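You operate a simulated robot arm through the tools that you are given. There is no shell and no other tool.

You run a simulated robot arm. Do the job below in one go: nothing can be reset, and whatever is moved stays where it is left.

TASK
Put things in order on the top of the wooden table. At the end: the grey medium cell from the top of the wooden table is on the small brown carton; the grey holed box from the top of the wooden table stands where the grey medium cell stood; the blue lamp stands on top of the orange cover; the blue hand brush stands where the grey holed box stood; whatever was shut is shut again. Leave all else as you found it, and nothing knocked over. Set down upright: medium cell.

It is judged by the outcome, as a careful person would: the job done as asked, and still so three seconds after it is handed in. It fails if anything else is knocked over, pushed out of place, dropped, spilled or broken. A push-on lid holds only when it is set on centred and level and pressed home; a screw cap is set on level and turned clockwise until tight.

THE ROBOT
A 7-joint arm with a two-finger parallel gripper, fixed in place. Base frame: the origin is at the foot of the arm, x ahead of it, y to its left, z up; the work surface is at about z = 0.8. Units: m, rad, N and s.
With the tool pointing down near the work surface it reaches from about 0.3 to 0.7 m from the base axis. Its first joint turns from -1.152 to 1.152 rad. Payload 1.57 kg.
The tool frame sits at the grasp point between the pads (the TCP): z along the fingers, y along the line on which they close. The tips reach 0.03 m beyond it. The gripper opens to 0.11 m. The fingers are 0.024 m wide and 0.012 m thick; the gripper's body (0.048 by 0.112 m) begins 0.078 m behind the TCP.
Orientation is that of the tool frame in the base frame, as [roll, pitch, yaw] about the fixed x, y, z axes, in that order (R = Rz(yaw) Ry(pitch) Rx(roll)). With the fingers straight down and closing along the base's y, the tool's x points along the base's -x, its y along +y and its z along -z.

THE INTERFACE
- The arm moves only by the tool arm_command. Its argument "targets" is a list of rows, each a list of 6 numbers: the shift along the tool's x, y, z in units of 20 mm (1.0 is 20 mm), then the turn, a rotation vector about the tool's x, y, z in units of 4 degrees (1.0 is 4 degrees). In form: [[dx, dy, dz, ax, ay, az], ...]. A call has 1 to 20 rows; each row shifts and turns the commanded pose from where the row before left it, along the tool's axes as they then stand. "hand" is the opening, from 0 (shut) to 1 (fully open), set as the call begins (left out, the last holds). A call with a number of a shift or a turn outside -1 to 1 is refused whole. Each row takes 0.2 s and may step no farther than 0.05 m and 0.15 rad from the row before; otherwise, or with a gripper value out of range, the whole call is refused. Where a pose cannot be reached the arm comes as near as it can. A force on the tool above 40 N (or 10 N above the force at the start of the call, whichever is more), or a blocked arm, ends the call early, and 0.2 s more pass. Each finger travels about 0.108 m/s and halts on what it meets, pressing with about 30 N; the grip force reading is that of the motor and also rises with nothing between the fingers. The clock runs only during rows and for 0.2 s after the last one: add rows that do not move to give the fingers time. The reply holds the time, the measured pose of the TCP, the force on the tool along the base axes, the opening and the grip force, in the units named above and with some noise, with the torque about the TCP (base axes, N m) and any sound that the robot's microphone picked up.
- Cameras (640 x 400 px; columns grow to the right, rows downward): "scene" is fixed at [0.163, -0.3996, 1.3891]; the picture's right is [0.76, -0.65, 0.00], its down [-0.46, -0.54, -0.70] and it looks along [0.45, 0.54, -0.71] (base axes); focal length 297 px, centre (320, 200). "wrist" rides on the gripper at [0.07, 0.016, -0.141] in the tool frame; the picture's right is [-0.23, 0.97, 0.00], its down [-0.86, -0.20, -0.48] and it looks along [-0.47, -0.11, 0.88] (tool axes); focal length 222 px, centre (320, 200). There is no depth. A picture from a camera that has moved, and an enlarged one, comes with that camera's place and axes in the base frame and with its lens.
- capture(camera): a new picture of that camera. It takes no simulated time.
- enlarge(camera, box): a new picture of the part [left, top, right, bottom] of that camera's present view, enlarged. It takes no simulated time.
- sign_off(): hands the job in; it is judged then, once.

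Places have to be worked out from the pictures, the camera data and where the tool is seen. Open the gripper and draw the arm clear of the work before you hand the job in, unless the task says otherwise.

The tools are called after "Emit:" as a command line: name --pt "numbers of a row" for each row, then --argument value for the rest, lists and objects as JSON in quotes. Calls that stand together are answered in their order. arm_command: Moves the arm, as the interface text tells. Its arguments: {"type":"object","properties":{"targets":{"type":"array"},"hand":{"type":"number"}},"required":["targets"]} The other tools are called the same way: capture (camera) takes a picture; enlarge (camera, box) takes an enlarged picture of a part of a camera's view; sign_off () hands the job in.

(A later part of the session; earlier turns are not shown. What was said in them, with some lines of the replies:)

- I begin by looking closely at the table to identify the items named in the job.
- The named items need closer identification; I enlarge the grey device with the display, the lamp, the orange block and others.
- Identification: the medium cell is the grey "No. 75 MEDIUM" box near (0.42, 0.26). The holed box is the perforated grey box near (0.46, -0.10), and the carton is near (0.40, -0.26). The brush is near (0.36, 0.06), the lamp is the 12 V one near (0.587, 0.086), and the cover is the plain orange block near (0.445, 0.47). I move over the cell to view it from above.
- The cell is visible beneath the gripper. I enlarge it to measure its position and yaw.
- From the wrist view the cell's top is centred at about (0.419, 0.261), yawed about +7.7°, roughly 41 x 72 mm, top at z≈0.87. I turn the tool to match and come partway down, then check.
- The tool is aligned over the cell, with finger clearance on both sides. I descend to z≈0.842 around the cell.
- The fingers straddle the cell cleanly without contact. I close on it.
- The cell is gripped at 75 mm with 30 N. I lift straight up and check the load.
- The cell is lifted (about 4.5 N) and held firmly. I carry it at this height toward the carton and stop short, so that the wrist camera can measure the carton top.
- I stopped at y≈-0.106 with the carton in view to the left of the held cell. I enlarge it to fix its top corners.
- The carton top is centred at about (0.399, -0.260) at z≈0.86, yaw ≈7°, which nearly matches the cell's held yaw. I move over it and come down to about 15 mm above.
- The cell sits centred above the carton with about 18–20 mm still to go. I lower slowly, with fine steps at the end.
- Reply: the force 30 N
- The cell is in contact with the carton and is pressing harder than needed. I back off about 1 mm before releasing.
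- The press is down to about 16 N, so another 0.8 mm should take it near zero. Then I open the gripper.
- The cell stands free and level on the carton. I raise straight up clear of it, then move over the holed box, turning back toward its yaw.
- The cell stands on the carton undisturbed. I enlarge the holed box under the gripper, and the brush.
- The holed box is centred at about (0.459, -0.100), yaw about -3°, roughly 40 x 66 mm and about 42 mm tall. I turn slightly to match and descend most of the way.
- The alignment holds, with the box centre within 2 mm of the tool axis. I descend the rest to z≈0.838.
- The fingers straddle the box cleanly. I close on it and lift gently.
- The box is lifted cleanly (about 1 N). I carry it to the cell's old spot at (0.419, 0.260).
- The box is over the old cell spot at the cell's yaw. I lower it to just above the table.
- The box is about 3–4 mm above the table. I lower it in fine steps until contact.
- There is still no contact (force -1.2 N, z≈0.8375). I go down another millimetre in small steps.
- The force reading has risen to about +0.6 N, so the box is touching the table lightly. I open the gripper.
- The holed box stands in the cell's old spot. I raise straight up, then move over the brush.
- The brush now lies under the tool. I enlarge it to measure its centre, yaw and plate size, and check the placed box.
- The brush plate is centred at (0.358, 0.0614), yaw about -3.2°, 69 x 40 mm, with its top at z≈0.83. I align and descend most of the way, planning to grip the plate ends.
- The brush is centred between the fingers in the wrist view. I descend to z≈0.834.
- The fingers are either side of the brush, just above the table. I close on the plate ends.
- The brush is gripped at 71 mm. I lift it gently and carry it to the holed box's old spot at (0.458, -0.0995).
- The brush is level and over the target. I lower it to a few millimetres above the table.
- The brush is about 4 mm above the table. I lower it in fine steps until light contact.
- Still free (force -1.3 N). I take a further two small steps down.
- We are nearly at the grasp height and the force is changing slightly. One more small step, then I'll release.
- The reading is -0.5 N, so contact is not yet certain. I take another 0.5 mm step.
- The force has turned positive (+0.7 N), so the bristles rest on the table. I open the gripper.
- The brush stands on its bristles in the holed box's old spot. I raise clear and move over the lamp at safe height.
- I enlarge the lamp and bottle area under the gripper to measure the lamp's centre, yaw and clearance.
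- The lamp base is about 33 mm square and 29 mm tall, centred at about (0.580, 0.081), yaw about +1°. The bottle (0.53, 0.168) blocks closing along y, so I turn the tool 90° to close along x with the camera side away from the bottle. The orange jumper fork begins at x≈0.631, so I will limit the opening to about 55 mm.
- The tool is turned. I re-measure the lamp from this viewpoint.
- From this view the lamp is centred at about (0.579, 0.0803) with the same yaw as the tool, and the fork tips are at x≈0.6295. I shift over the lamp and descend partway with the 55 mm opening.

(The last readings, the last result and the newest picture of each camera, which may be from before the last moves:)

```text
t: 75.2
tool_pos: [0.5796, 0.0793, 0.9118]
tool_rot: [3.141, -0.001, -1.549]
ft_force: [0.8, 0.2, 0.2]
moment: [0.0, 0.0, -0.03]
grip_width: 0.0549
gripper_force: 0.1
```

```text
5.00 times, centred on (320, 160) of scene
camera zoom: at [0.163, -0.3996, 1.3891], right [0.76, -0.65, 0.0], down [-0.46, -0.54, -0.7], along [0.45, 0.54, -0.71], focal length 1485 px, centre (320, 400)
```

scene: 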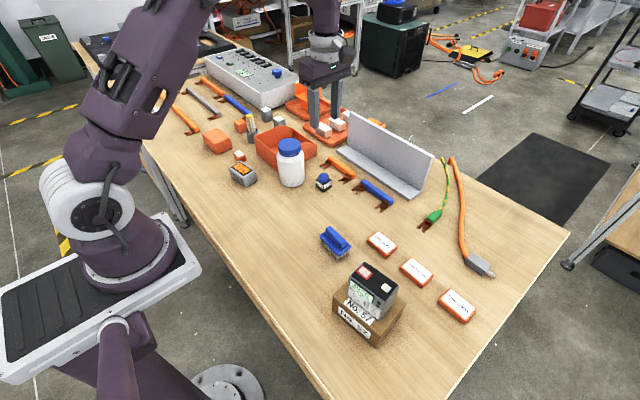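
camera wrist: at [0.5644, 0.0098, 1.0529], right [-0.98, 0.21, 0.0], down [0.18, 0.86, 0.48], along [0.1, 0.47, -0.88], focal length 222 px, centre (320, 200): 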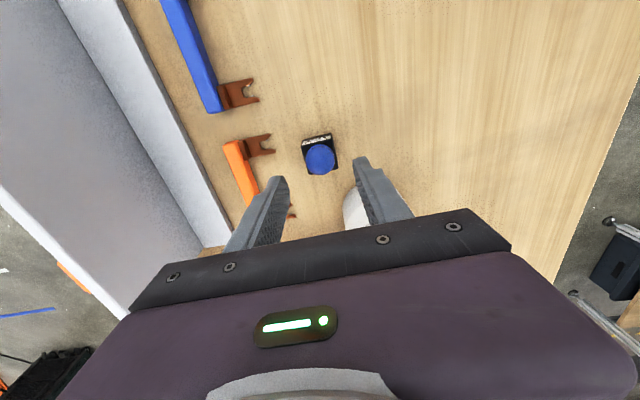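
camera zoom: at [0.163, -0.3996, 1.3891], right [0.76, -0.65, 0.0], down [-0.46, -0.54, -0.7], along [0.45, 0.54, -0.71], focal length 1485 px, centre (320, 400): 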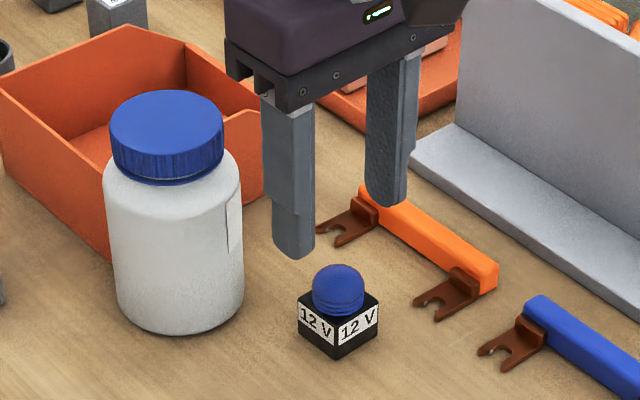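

The tool is centred over the lamp to within about 1 mm. I descend to z≈0.834.

Emit:
arm_command --pt "0 0 0.7 0 0 0" --pt "0 0 0.9 0 0 0" --pt "0 0 0.9 0 0 0" --pt "0 0 0.8 0 0 0" --pt "0 0 0.55 0 0 0" --pt "0 0 0 0 0 0" --hand 0.5

Emit:
enlarge --camera "wrist" --box '[220, 110, 420, 240]'

Emit:
enlarge --camera "scene" --box '[270, 120, 370, 200]'

```text
t: 76.6
tool_pos: [0.5812, 0.0784, 0.8329]
tool_rot: [-3.14, 0.0, -1.55]
ft_force: [0.1, 0.2, 0.0]
moment: [0.02, 0.01, -0.01]
grip_width: 0.0548
gripper_force: 0.0
```

```text
3.08 times, centred on (320, 175) of wrist
camera zoom: at [0.5646, 0.0099, 0.9752], right [-0.98, 0.21, 0.0], down [0.18, 0.86, 0.48], along [0.1, 0.47, -0.88], focal length 684 px, centre (320, 277)
```

zoom: 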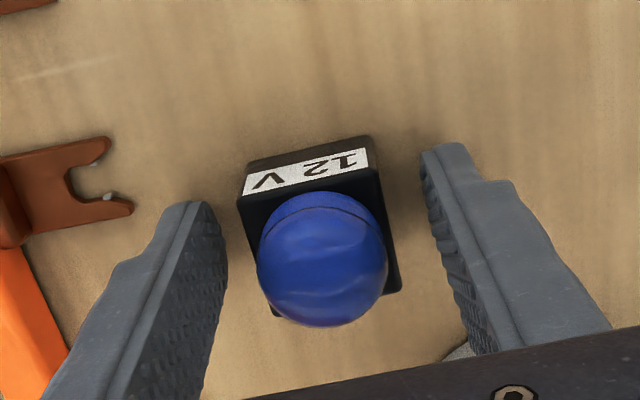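

```text
5.00 times, centred on (320, 160) of scene
camera zoom: at [0.163, -0.3996, 1.3891], right [0.76, -0.65, 0.0], down [-0.46, -0.54, -0.7], along [0.45, 0.54, -0.71], focal length 1485 px, centre (320, 400)
```

zoom: 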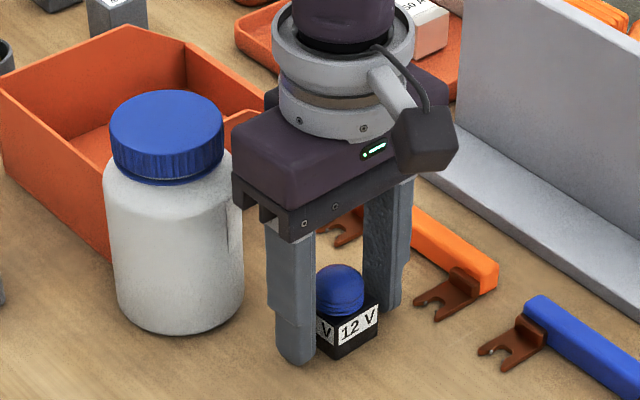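

The fingers flank the lamp base, clear of the fork and the bottle. I close the gripper and lift gently.

Emit:
arm_command --pt "0 0 0 0 0 0" --pt "0 0 0 0 0 0" --pt "0 0 0 0 0 0" --pt "0 0 0 0 0 0" --hand 0

Emit:
enlarge --camera "wrist" --box '[220, 110, 420, 240]'

```text
t: 77.6
tool_pos: [0.5812, 0.0795, 0.8323]
tool_rot: [-3.14, 0.001, -1.549]
ft_force: [-0.1, 0.8, 0.4]
moment: [0.0, 0.01, -0.04]
grip_width: 0.033
gripper_force: 30.2
```

```text
3.08 times, centred on (320, 175) of wrist
camera zoom: at [0.5646, 0.0099, 0.9753], right [-0.98, 0.21, 0.0], down [0.18, 0.86, 0.48], along [0.1, 0.47, -0.88], focal length 684 px, centre (320, 277)
```

zoom: 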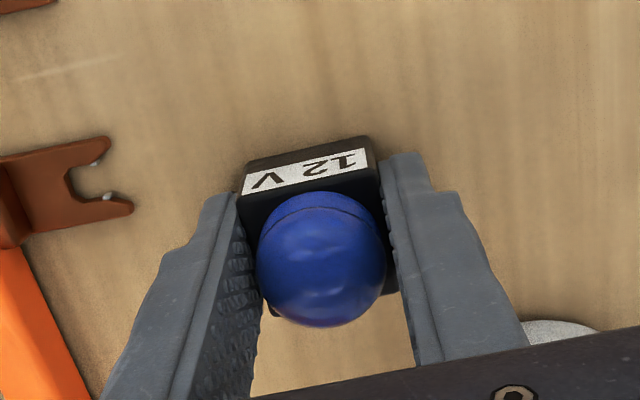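

The lamp base is gripped at 33 mm with 30 N. I lift straight up past the bottle.

Emit:
arm_command --pt "0 0 -0.2 0 0 0" --pt "0 0 -0.4 0 0 0" --pt "0 0 -0.7 0 0 0" --pt "0 0 -1 0 0 0" --pt "0 0 -1 0 0 0" --pt "0 0 -1 0 0 0" --pt "0 0 -1 0 0 0" --pt "0 0 -1 0 0 0" --pt "0 0 -1 0 0 0" --pt "0 0 -1 0 0 0" --pt "0 0 -1 0 0 0" --pt "0 0 -0.7 0 0 0" --pt "0 0 0 0 0 0" --hand 0

Emit:
capture --camera "scene"

Emit:
capture --camera "wrist"

```text
t: 80.4
tool_pos: [0.5803, 0.079, 1.0336]
tool_rot: [3.141, 0.001, -1.549]
ft_force: [0.1, 0.3, 0.0]
moment: [-0.03, 0.02, 0.01]
grip_width: 0.033
gripper_force: 29.9
```

```text
taken
```

scene: 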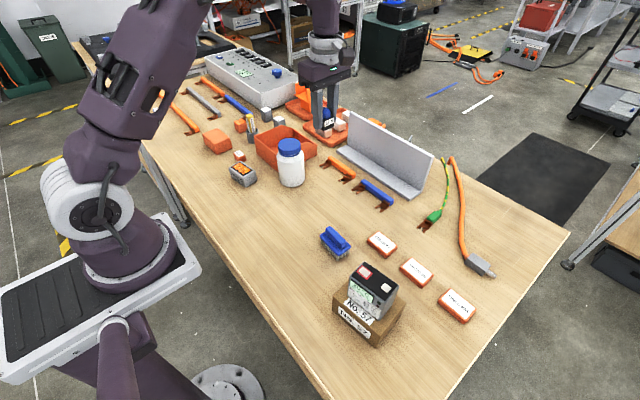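

```text
taken
camera wrist: at [0.5645, 0.0096, 1.176], right [-0.98, 0.21, 0.0], down [0.18, 0.86, 0.48], along [0.1, 0.47, -0.88], focal length 222 px, centre (320, 200)
```

wrist: 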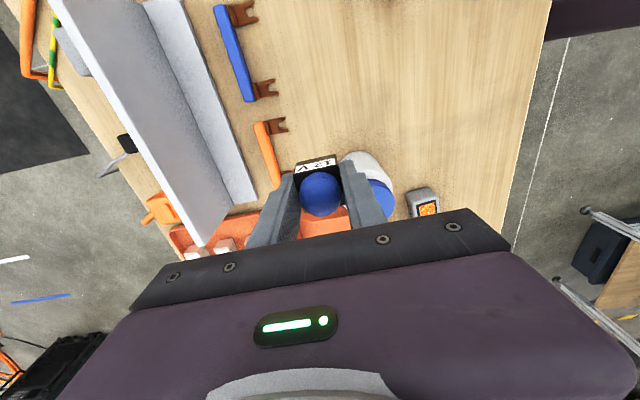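

The lamp is held upright. Before carrying it over, I enlarge the orange cover in the scene view to fix its centre and height.

Emit:
enlarge --camera "scene" --box '[195, 120, 240, 160]'

Emit:
enlarge --camera "scene" --box '[180, 90, 300, 190]'

```text
10.00 times, centred on (218, 140) of scene
camera zoom: at [0.163, -0.3996, 1.3891], right [0.76, -0.65, 0.0], down [-0.46, -0.54, -0.7], along [0.45, 0.54, -0.71], focal length 2970 px, centre (1345, 800)
```

zoom: 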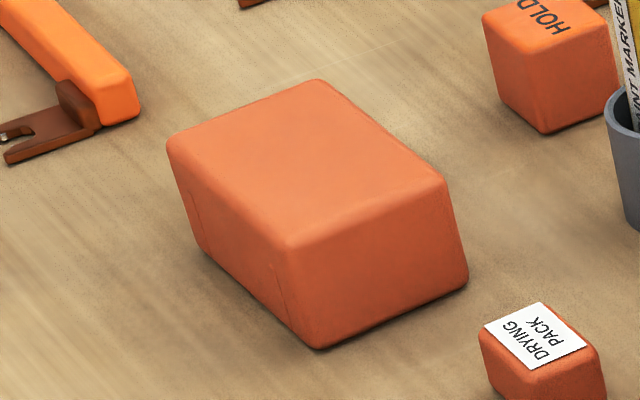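

```text
4.00 times, centred on (240, 140) of scene
camera zoom: at [0.163, -0.3996, 1.3891], right [0.76, -0.65, 0.0], down [-0.46, -0.54, -0.7], along [0.45, 0.54, -0.71], focal length 1188 px, centre (640, 440)
```

zoom: 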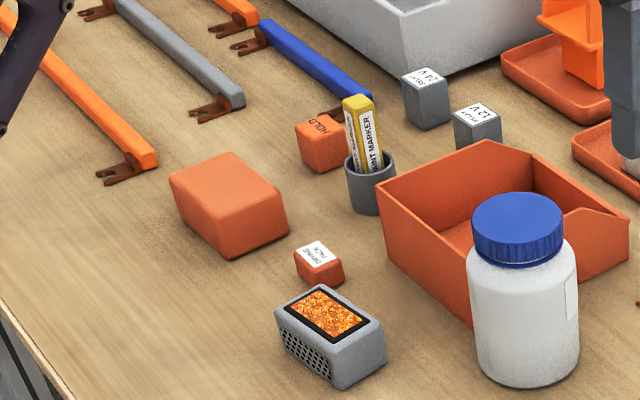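

The cover top is centred at about (0.441, 0.463) at z≈0.84, and the top is flat. I carry the lamp there at z≈1.03, well above everything on the way.

Emit:
arm_command --pt "-0.5 0.17 0 0 0 0" --pt "-1 0.337 0 0 0 0" --pt "-1 0.337 0 0 0 0" --pt "-1 0.337 0 0 0 0" --pt "-1 0.337 0 0 0 0" --pt "-1 0.337 0 0 0 0" --pt "-1 0.337 0 0 0 0" --pt "-1 0.337 0 0 0 0" --pt "-1 0.337 0 0 0 0" --pt "-1 0.337 0 0 0 0" --pt "-1 0.337 0 0 0 0" --pt "-1 0.337 0 0 0 0" --pt "-1 0.337 0 0 0 0" --pt "-1 0.337 0 0 0 0" --pt "-1 0.337 0 0 0 0" --pt "-1 0.337 0 0 0 0" --pt "-1 0.337 0 0 0 0" --pt "-1 0.337 0 0 0 0" --pt "-1 0.337 0 0 0 0" --pt "-0.82 0.27 0 0 0 0" --hand 0

Emit:
arm_command --pt "0 0 0 0 0 0" --pt "0 0 0 0 0 0" --hand 0

Emit:
capture --camera "scene"

Emit:
capture --camera "wrist"

```text
t: 84.6
tool_pos: [0.4432, 0.4625, 1.0342]
tool_rot: [3.14, -0.001, -1.553]
ft_force: [-1.1, -0.2, -0.9]
moment: [0.03, 0.01, -0.01]
grip_width: 0.0331
gripper_force: 29.8
```

```text
t: 85.2
tool_pos: [0.4425, 0.4633, 1.0337]
tool_rot: [3.141, 0.002, -1.549]
ft_force: [0.0, -0.3, -0.2]
moment: [-0.01, -0.02, 0.02]
grip_width: 0.0331
gripper_force: 30.5
```

```text
taken
```

scene: 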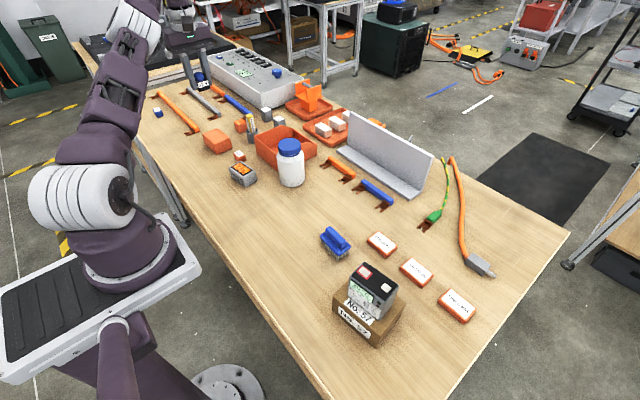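

```text
taken
camera wrist: at [0.4268, 0.3931, 1.176], right [-0.98, 0.21, 0.0], down [0.18, 0.86, 0.48], along [0.1, 0.47, -0.88], focal length 222 px, centre (320, 200)
```

wrist: 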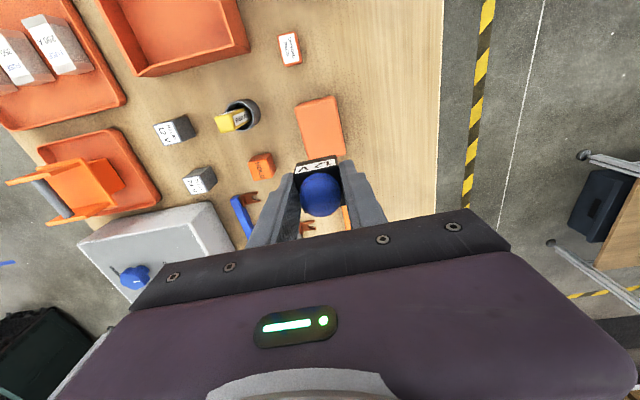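

The cover shows just beyond the held lamp. I enlarge to measure it from here.

Emit:
enlarge --camera "wrist" --box '[260, 80, 380, 220]'

Emit:
enlarge --camera "wrist" --box '[280, 80, 360, 160]'

```text
2.86 times, centred on (320, 150) of wrist
camera zoom: at [0.4268, 0.3931, 1.176], right [-0.98, 0.21, 0.0], down [0.18, 0.86, 0.48], along [0.1, 0.47, -0.88], focal length 635 px, centre (320, 343)
```

zoom: 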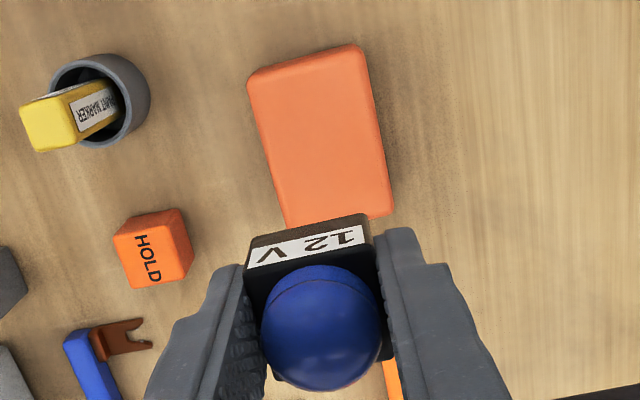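

```text
5.00 times, centred on (320, 120) of wrist
camera zoom: at [0.4268, 0.3931, 1.176], right [-0.98, 0.21, 0.0], down [0.18, 0.86, 0.48], along [0.1, 0.47, -0.88], focal length 1111 px, centre (320, 600)
```

zoom: 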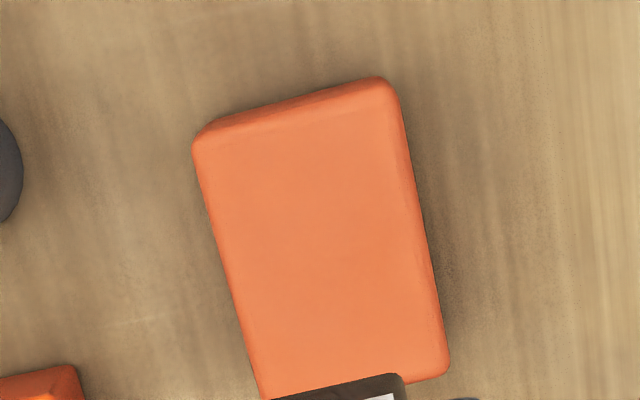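

The cover centre from this view is about (0.439, 0.461), within 3 mm of the tool axis. I trim slightly and lower to about 12 mm above the cover.

Emit:
arm_command --pt "0.07 0.1 0 0 0 0" --pt "0 0 0.5 0 0 0" --pt "0 0 1 0 0 0" --pt "0 0 1 0 0 0" --pt "0 0 1 0 0 0" --pt "0 0 1 0 0 0" --pt "0 0 1 0 0 0" --pt "0 0 1 0 0 0" --pt "0 0 0.8 0 0 0" --pt "0 0 0 0 0 0" --hand 0

Emit:
enlarge --camera "scene" --box '[180, 90, 260, 165]'

Emit:
capture --camera "wrist"

```text
t: 87.4
tool_pos: [0.4407, 0.4611, 0.8874]
tool_rot: [3.141, 0.001, -1.55]
ft_force: [0.2, 0.7, -0.8]
moment: [-0.01, 0.02, 0.01]
grip_width: 0.033
gripper_force: 30.0
```

```text
5.33 times, centred on (220, 128) of scene
camera zoom: at [0.163, -0.3996, 1.3891], right [0.76, -0.65, 0.0], down [-0.46, -0.54, -0.7], along [0.45, 0.54, -0.71], focal length 1584 px, centre (853, 587)
```

zoom: 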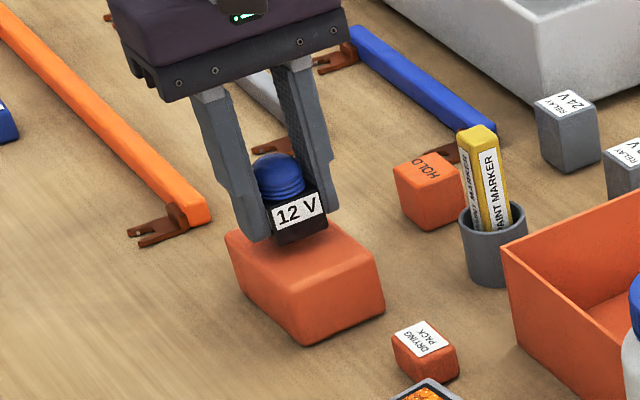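

```text
taken
camera wrist: at [0.425, 0.3922, 1.0288], right [-0.98, 0.21, 0.0], down [0.18, 0.86, 0.48], along [0.1, 0.47, -0.88], focal length 222 px, centre (320, 200)
```

wrist: 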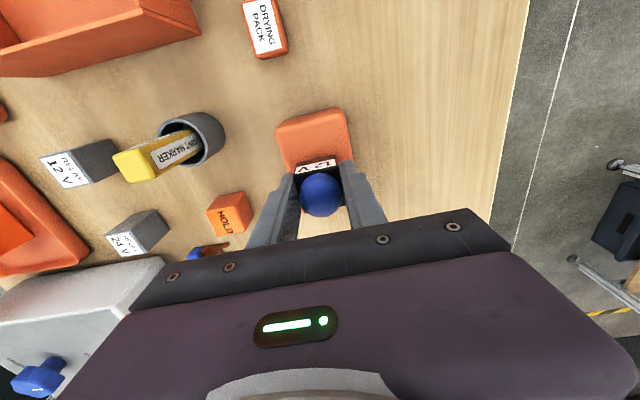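

The lamp is well centred, about 13 mm above the cover. I lower it in small steps, watching the force.

Emit:
arm_command --pt "0 0 0.2 0 0 0" --pt "0 0 0.15 0 0 0" --pt "0 0 0.1 0 0 0" --pt "0 0 0.05 0 0 0" --pt "0 0 0 0 0 0" --hand 0

Emit:
enlarge --camera "scene" --box '[190, 105, 250, 165]'

```text
t: 88.6
tool_pos: [0.441, 0.4614, 0.8789]
tool_rot: [-3.141, -0.001, -1.549]
ft_force: [-0.1, -0.9, 3.9]
moment: [0.01, 0.04, 0.0]
grip_width: 0.0329
gripper_force: 30.0
```

```text
6.67 times, centred on (220, 135) of scene
camera zoom: at [0.163, -0.3997, 1.3891], right [0.76, -0.65, 0.0], down [-0.46, -0.54, -0.7], along [0.45, 0.54, -0.71], focal length 1980 px, centre (987, 633)
```

zoom: 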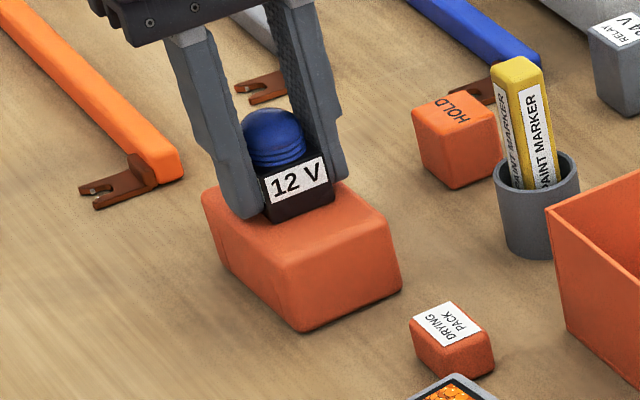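

The lamp is in light contact (about 4 N) with the cover. I release, opening only partway, to 60 mm.

Emit:
arm_command --pt "0 0 -0.01 0 0 0" --pt "0 0 0 0 0 0" --hand 0

Emit:
arm_command --pt "0 0 0 0 0 0" --pt "0 0 0 0 0 0" --pt "0 0 0 0 0 0" --pt "0 0 0 0 0 0" --hand 0.6

Emit:
enlarge --camera "scene" --box '[190, 105, 250, 165]'

Emit:
enlarge --camera "wrist" --box '[220, 90, 420, 240]'

```text
t: 89.2
tool_pos: [0.4409, 0.4617, 0.8779]
tool_rot: [3.141, 0.0, -1.552]
ft_force: [0.8, 0.2, 2.2]
moment: [-0.01, -0.06, -0.04]
grip_width: 0.0332
gripper_force: 29.9
```

```text
t: 90.2
tool_pos: [0.441, 0.4613, 0.8785]
tool_rot: [-3.139, -0.001, -1.55]
ft_force: [-0.3, 0.2, -0.2]
moment: [-0.03, -0.05, -0.02]
grip_width: 0.066
gripper_force: 0.1
```

```text
6.67 times, centred on (220, 135) of scene
camera zoom: at [0.163, -0.3996, 1.3891], right [0.76, -0.65, 0.0], down [-0.46, -0.54, -0.7], along [0.45, 0.54, -0.71], focal length 1980 px, centre (987, 633)
```

zoom: 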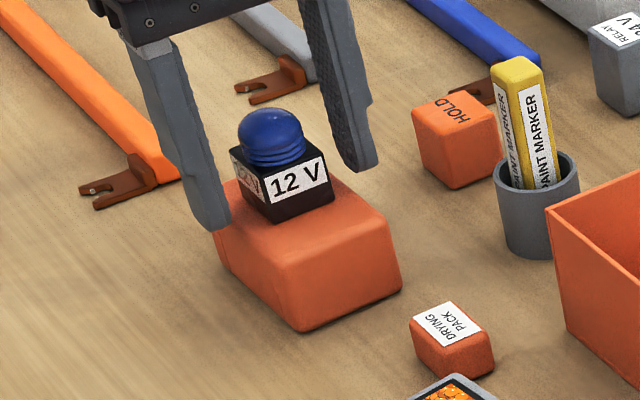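

```text
2.67 times, centred on (320, 165) of wrist
camera zoom: at [0.425, 0.3921, 1.0199], right [-0.98, 0.21, 0.0], down [0.18, 0.86, 0.48], along [0.1, 0.47, -0.88], focal length 592 px, centre (320, 293)
```

zoom: 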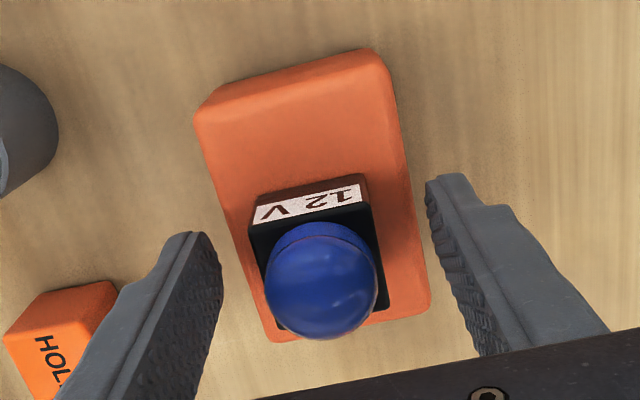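

The lamp stands free and centred on the cover. I raise straight up and then look everything over.

Emit:
arm_command --pt "0 0 -0.3 0 0 0" --pt "0 0 -0.7 0 0 0" --pt "0 0 -1 0 0 0" --pt "0 0 -1 0 0 0" --pt "0 0 -1 0 0 0" --pt "0 0 -1 0 0 0" --pt "0 0 -1 0 0 0" --pt "0 0 -1 0 0 0" --pt "0 0 -1 0 0 0" --pt "0 0 -1 0 0 0" --pt "0 0 -1 0 0 0" --pt "0 0 0 0 0 0" --hand 1

Emit:
arm_command --pt "1 0 0 0 0 1" --pt "1 0 0 0 0 1" --pt "1 0 0 0 0 1" --pt "1 0 0 0 0 1" --pt "1 0 0 0 0 1" --pt "1 0 0 0 0 1" --pt "0.9 -0.3 0 0 0 1" --pt "0.9 -0.4 0 0 0 1" --pt "0.8 -0.5 0 0 0 1" --pt "0.8 -0.6 0 0 0 1" --pt "0.7 -0.7 0 0 0 1" --pt "0.6 -0.8 0 0 0 1" --pt "0.5 -0.8 0 0 0 1" --pt "0.4 -0.9 0 0 0 1" --pt "0.3 -0.9 0 0 0 1" --pt "0.2 -1 0 0 0 1" --pt "0.1 -1 0 0 0 1" --pt "0 -1 0 0 0 1" --pt "0 -1 0 0 0 1" --pt "0 0 0 0 0 0" --hand 1

Emit:
capture --camera "scene"

Emit:
capture --camera "wrist"

```text
t: 92.8
tool_pos: [0.4374, 0.4521, 1.0781]
tool_rot: [-3.139, 0.003, -1.552]
ft_force: [0.3, 0.0, -0.7]
moment: [-0.02, 0.0, -0.01]
grip_width: 0.1099
gripper_force: 0.0
out of reach, approached as far as the arm can: row 10, 11
```

```text
t: 97.0
tool_pos: [0.466, 0.0873, 1.0767]
tool_rot: [-3.14, -0.002, -2.877]
ft_force: [0.1, 0.1, 0.5]
moment: [0.0, 0.02, -0.02]
grip_width: 0.1099
gripper_force: 0.1
```

```text
taken
```

scene: 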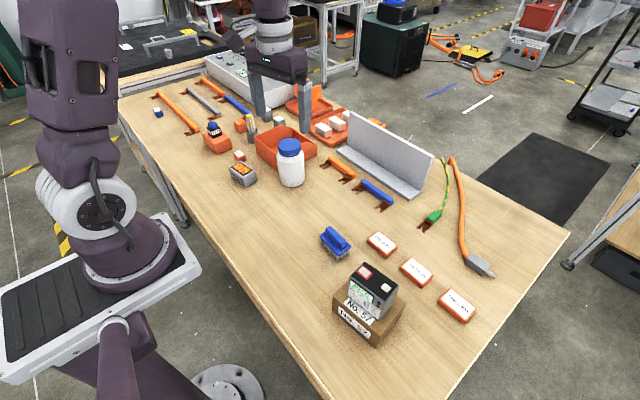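

```text
taken
camera wrist: at [0.3944, 0.0855, 1.2189], right [-0.04, 1.0, 0.0], down [0.88, 0.03, 0.48], along [0.48, 0.02, -0.88], focal length 222 px, centre (320, 200)
```

wrist: 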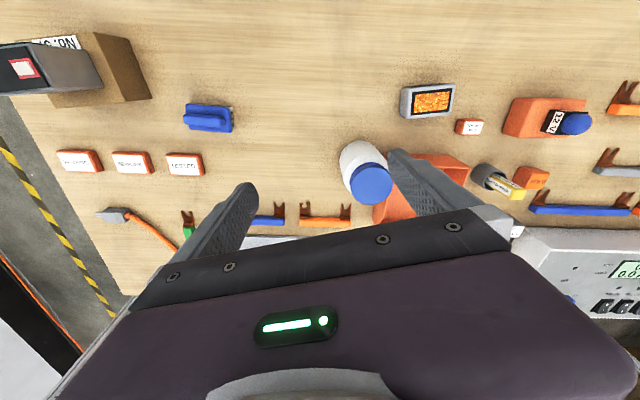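

Everything appears in place and the arm is clear. I enlarge each placed item for a final check against the first pictures.

Emit:
enlarge --camera "scene" --box '[220, 120, 420, 245]'

Emit:
enlarge --camera "scene" --box '[230, 200, 490, 360]'

Emit:
enlarge --camera "scene" --box '[190, 90, 290, 160]'

Emit:
enlarge --camera "scene" --box '[130, 60, 330, 185]'

Emit:
enlarge --camera "wrist" --box '[0, 30, 240, 180]'

```text
3.20 times, centred on (320, 182) of scene
camera zoom: at [0.163, -0.3996, 1.3891], right [0.76, -0.65, 0.0], down [-0.46, -0.54, -0.7], along [0.45, 0.54, -0.71], focal length 950 px, centre (320, 256)
```

zoom: 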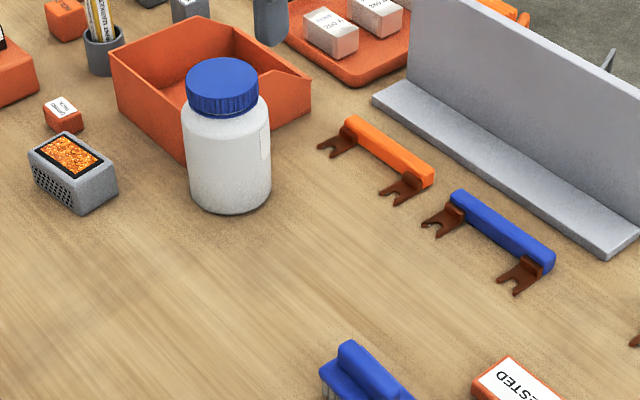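

```text
2.46 times, centred on (360, 280) of scene
camera zoom: at [0.163, -0.3996, 1.3891], right [0.76, -0.65, 0.0], down [-0.46, -0.54, -0.7], along [0.45, 0.54, -0.71], focal length 731 px, centre (222, 3)
```

zoom: 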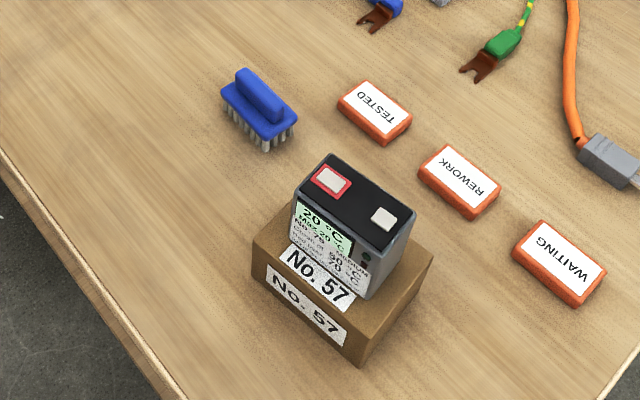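

```text
5.71 times, centred on (240, 125) of scene
camera zoom: at [0.163, -0.3996, 1.3891], right [0.76, -0.65, 0.0], down [-0.46, -0.54, -0.7], along [0.45, 0.54, -0.71], focal length 1697 px, centre (777, 629)
```

zoom: 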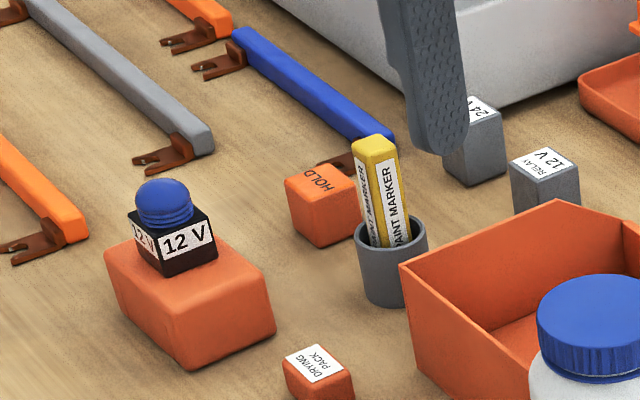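

```text
3.20 times, centred on (230, 122) of scene
camera zoom: at [0.163, -0.3996, 1.3891], right [0.76, -0.65, 0.0], down [-0.46, -0.54, -0.7], along [0.45, 0.54, -0.71], focal length 950 px, centre (608, 448)
```

zoom: 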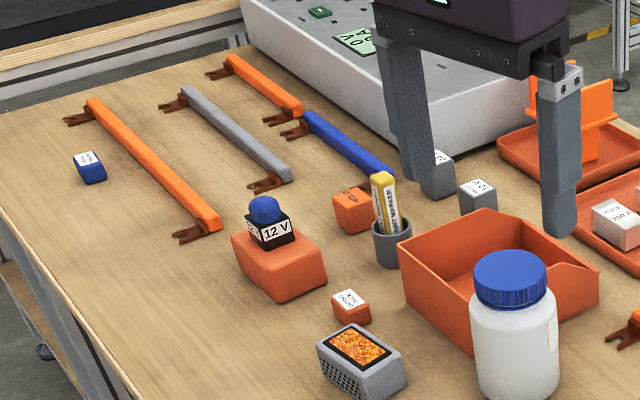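

```text
2.67 times, centred on (120, 105) of wrist
camera zoom: at [0.3944, 0.0855, 1.2189], right [-0.04, 1.0, 0.0], down [0.88, 0.03, 0.48], along [0.48, 0.02, -0.88], focal length 592 px, centre (853, 453)
```

zoom: 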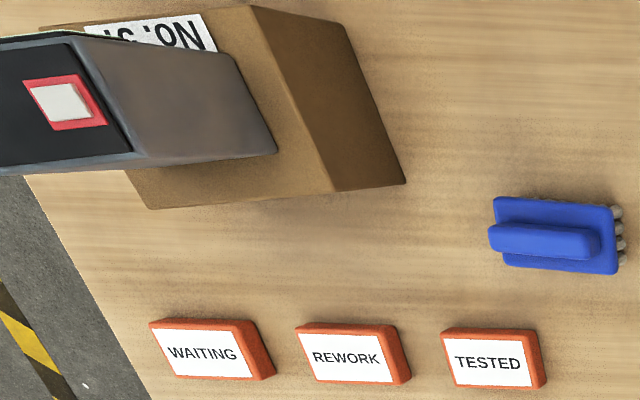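

All four items stand where asked. The carton, cover, drying pack, tags and jumpers match their first-picture positions, nothing was opened, the gripper is open and the arm is clear. I hand the job in.

Emit:
sign_off

```text
The job is handed in.
```

The job is done and handed in. The final pictures showed everything standing as asked:

- **Medium cell:** it stands upright near the centre of the small brown carton's top.
- **Holed box:** it stands on the cell's old spot, turned to the angle the cell had.
- **Hand brush:** it stands on its bristles on the holed box's old spot.
- **Blue lamp:** it stands upright near the centre of the orange cover's top.

Nothing was opened, so there was nothing to shut again. Compared with the first pictures, nothing else on the table looked moved or knocked over. The gripper was open and the arm clear of the work when I handed in.
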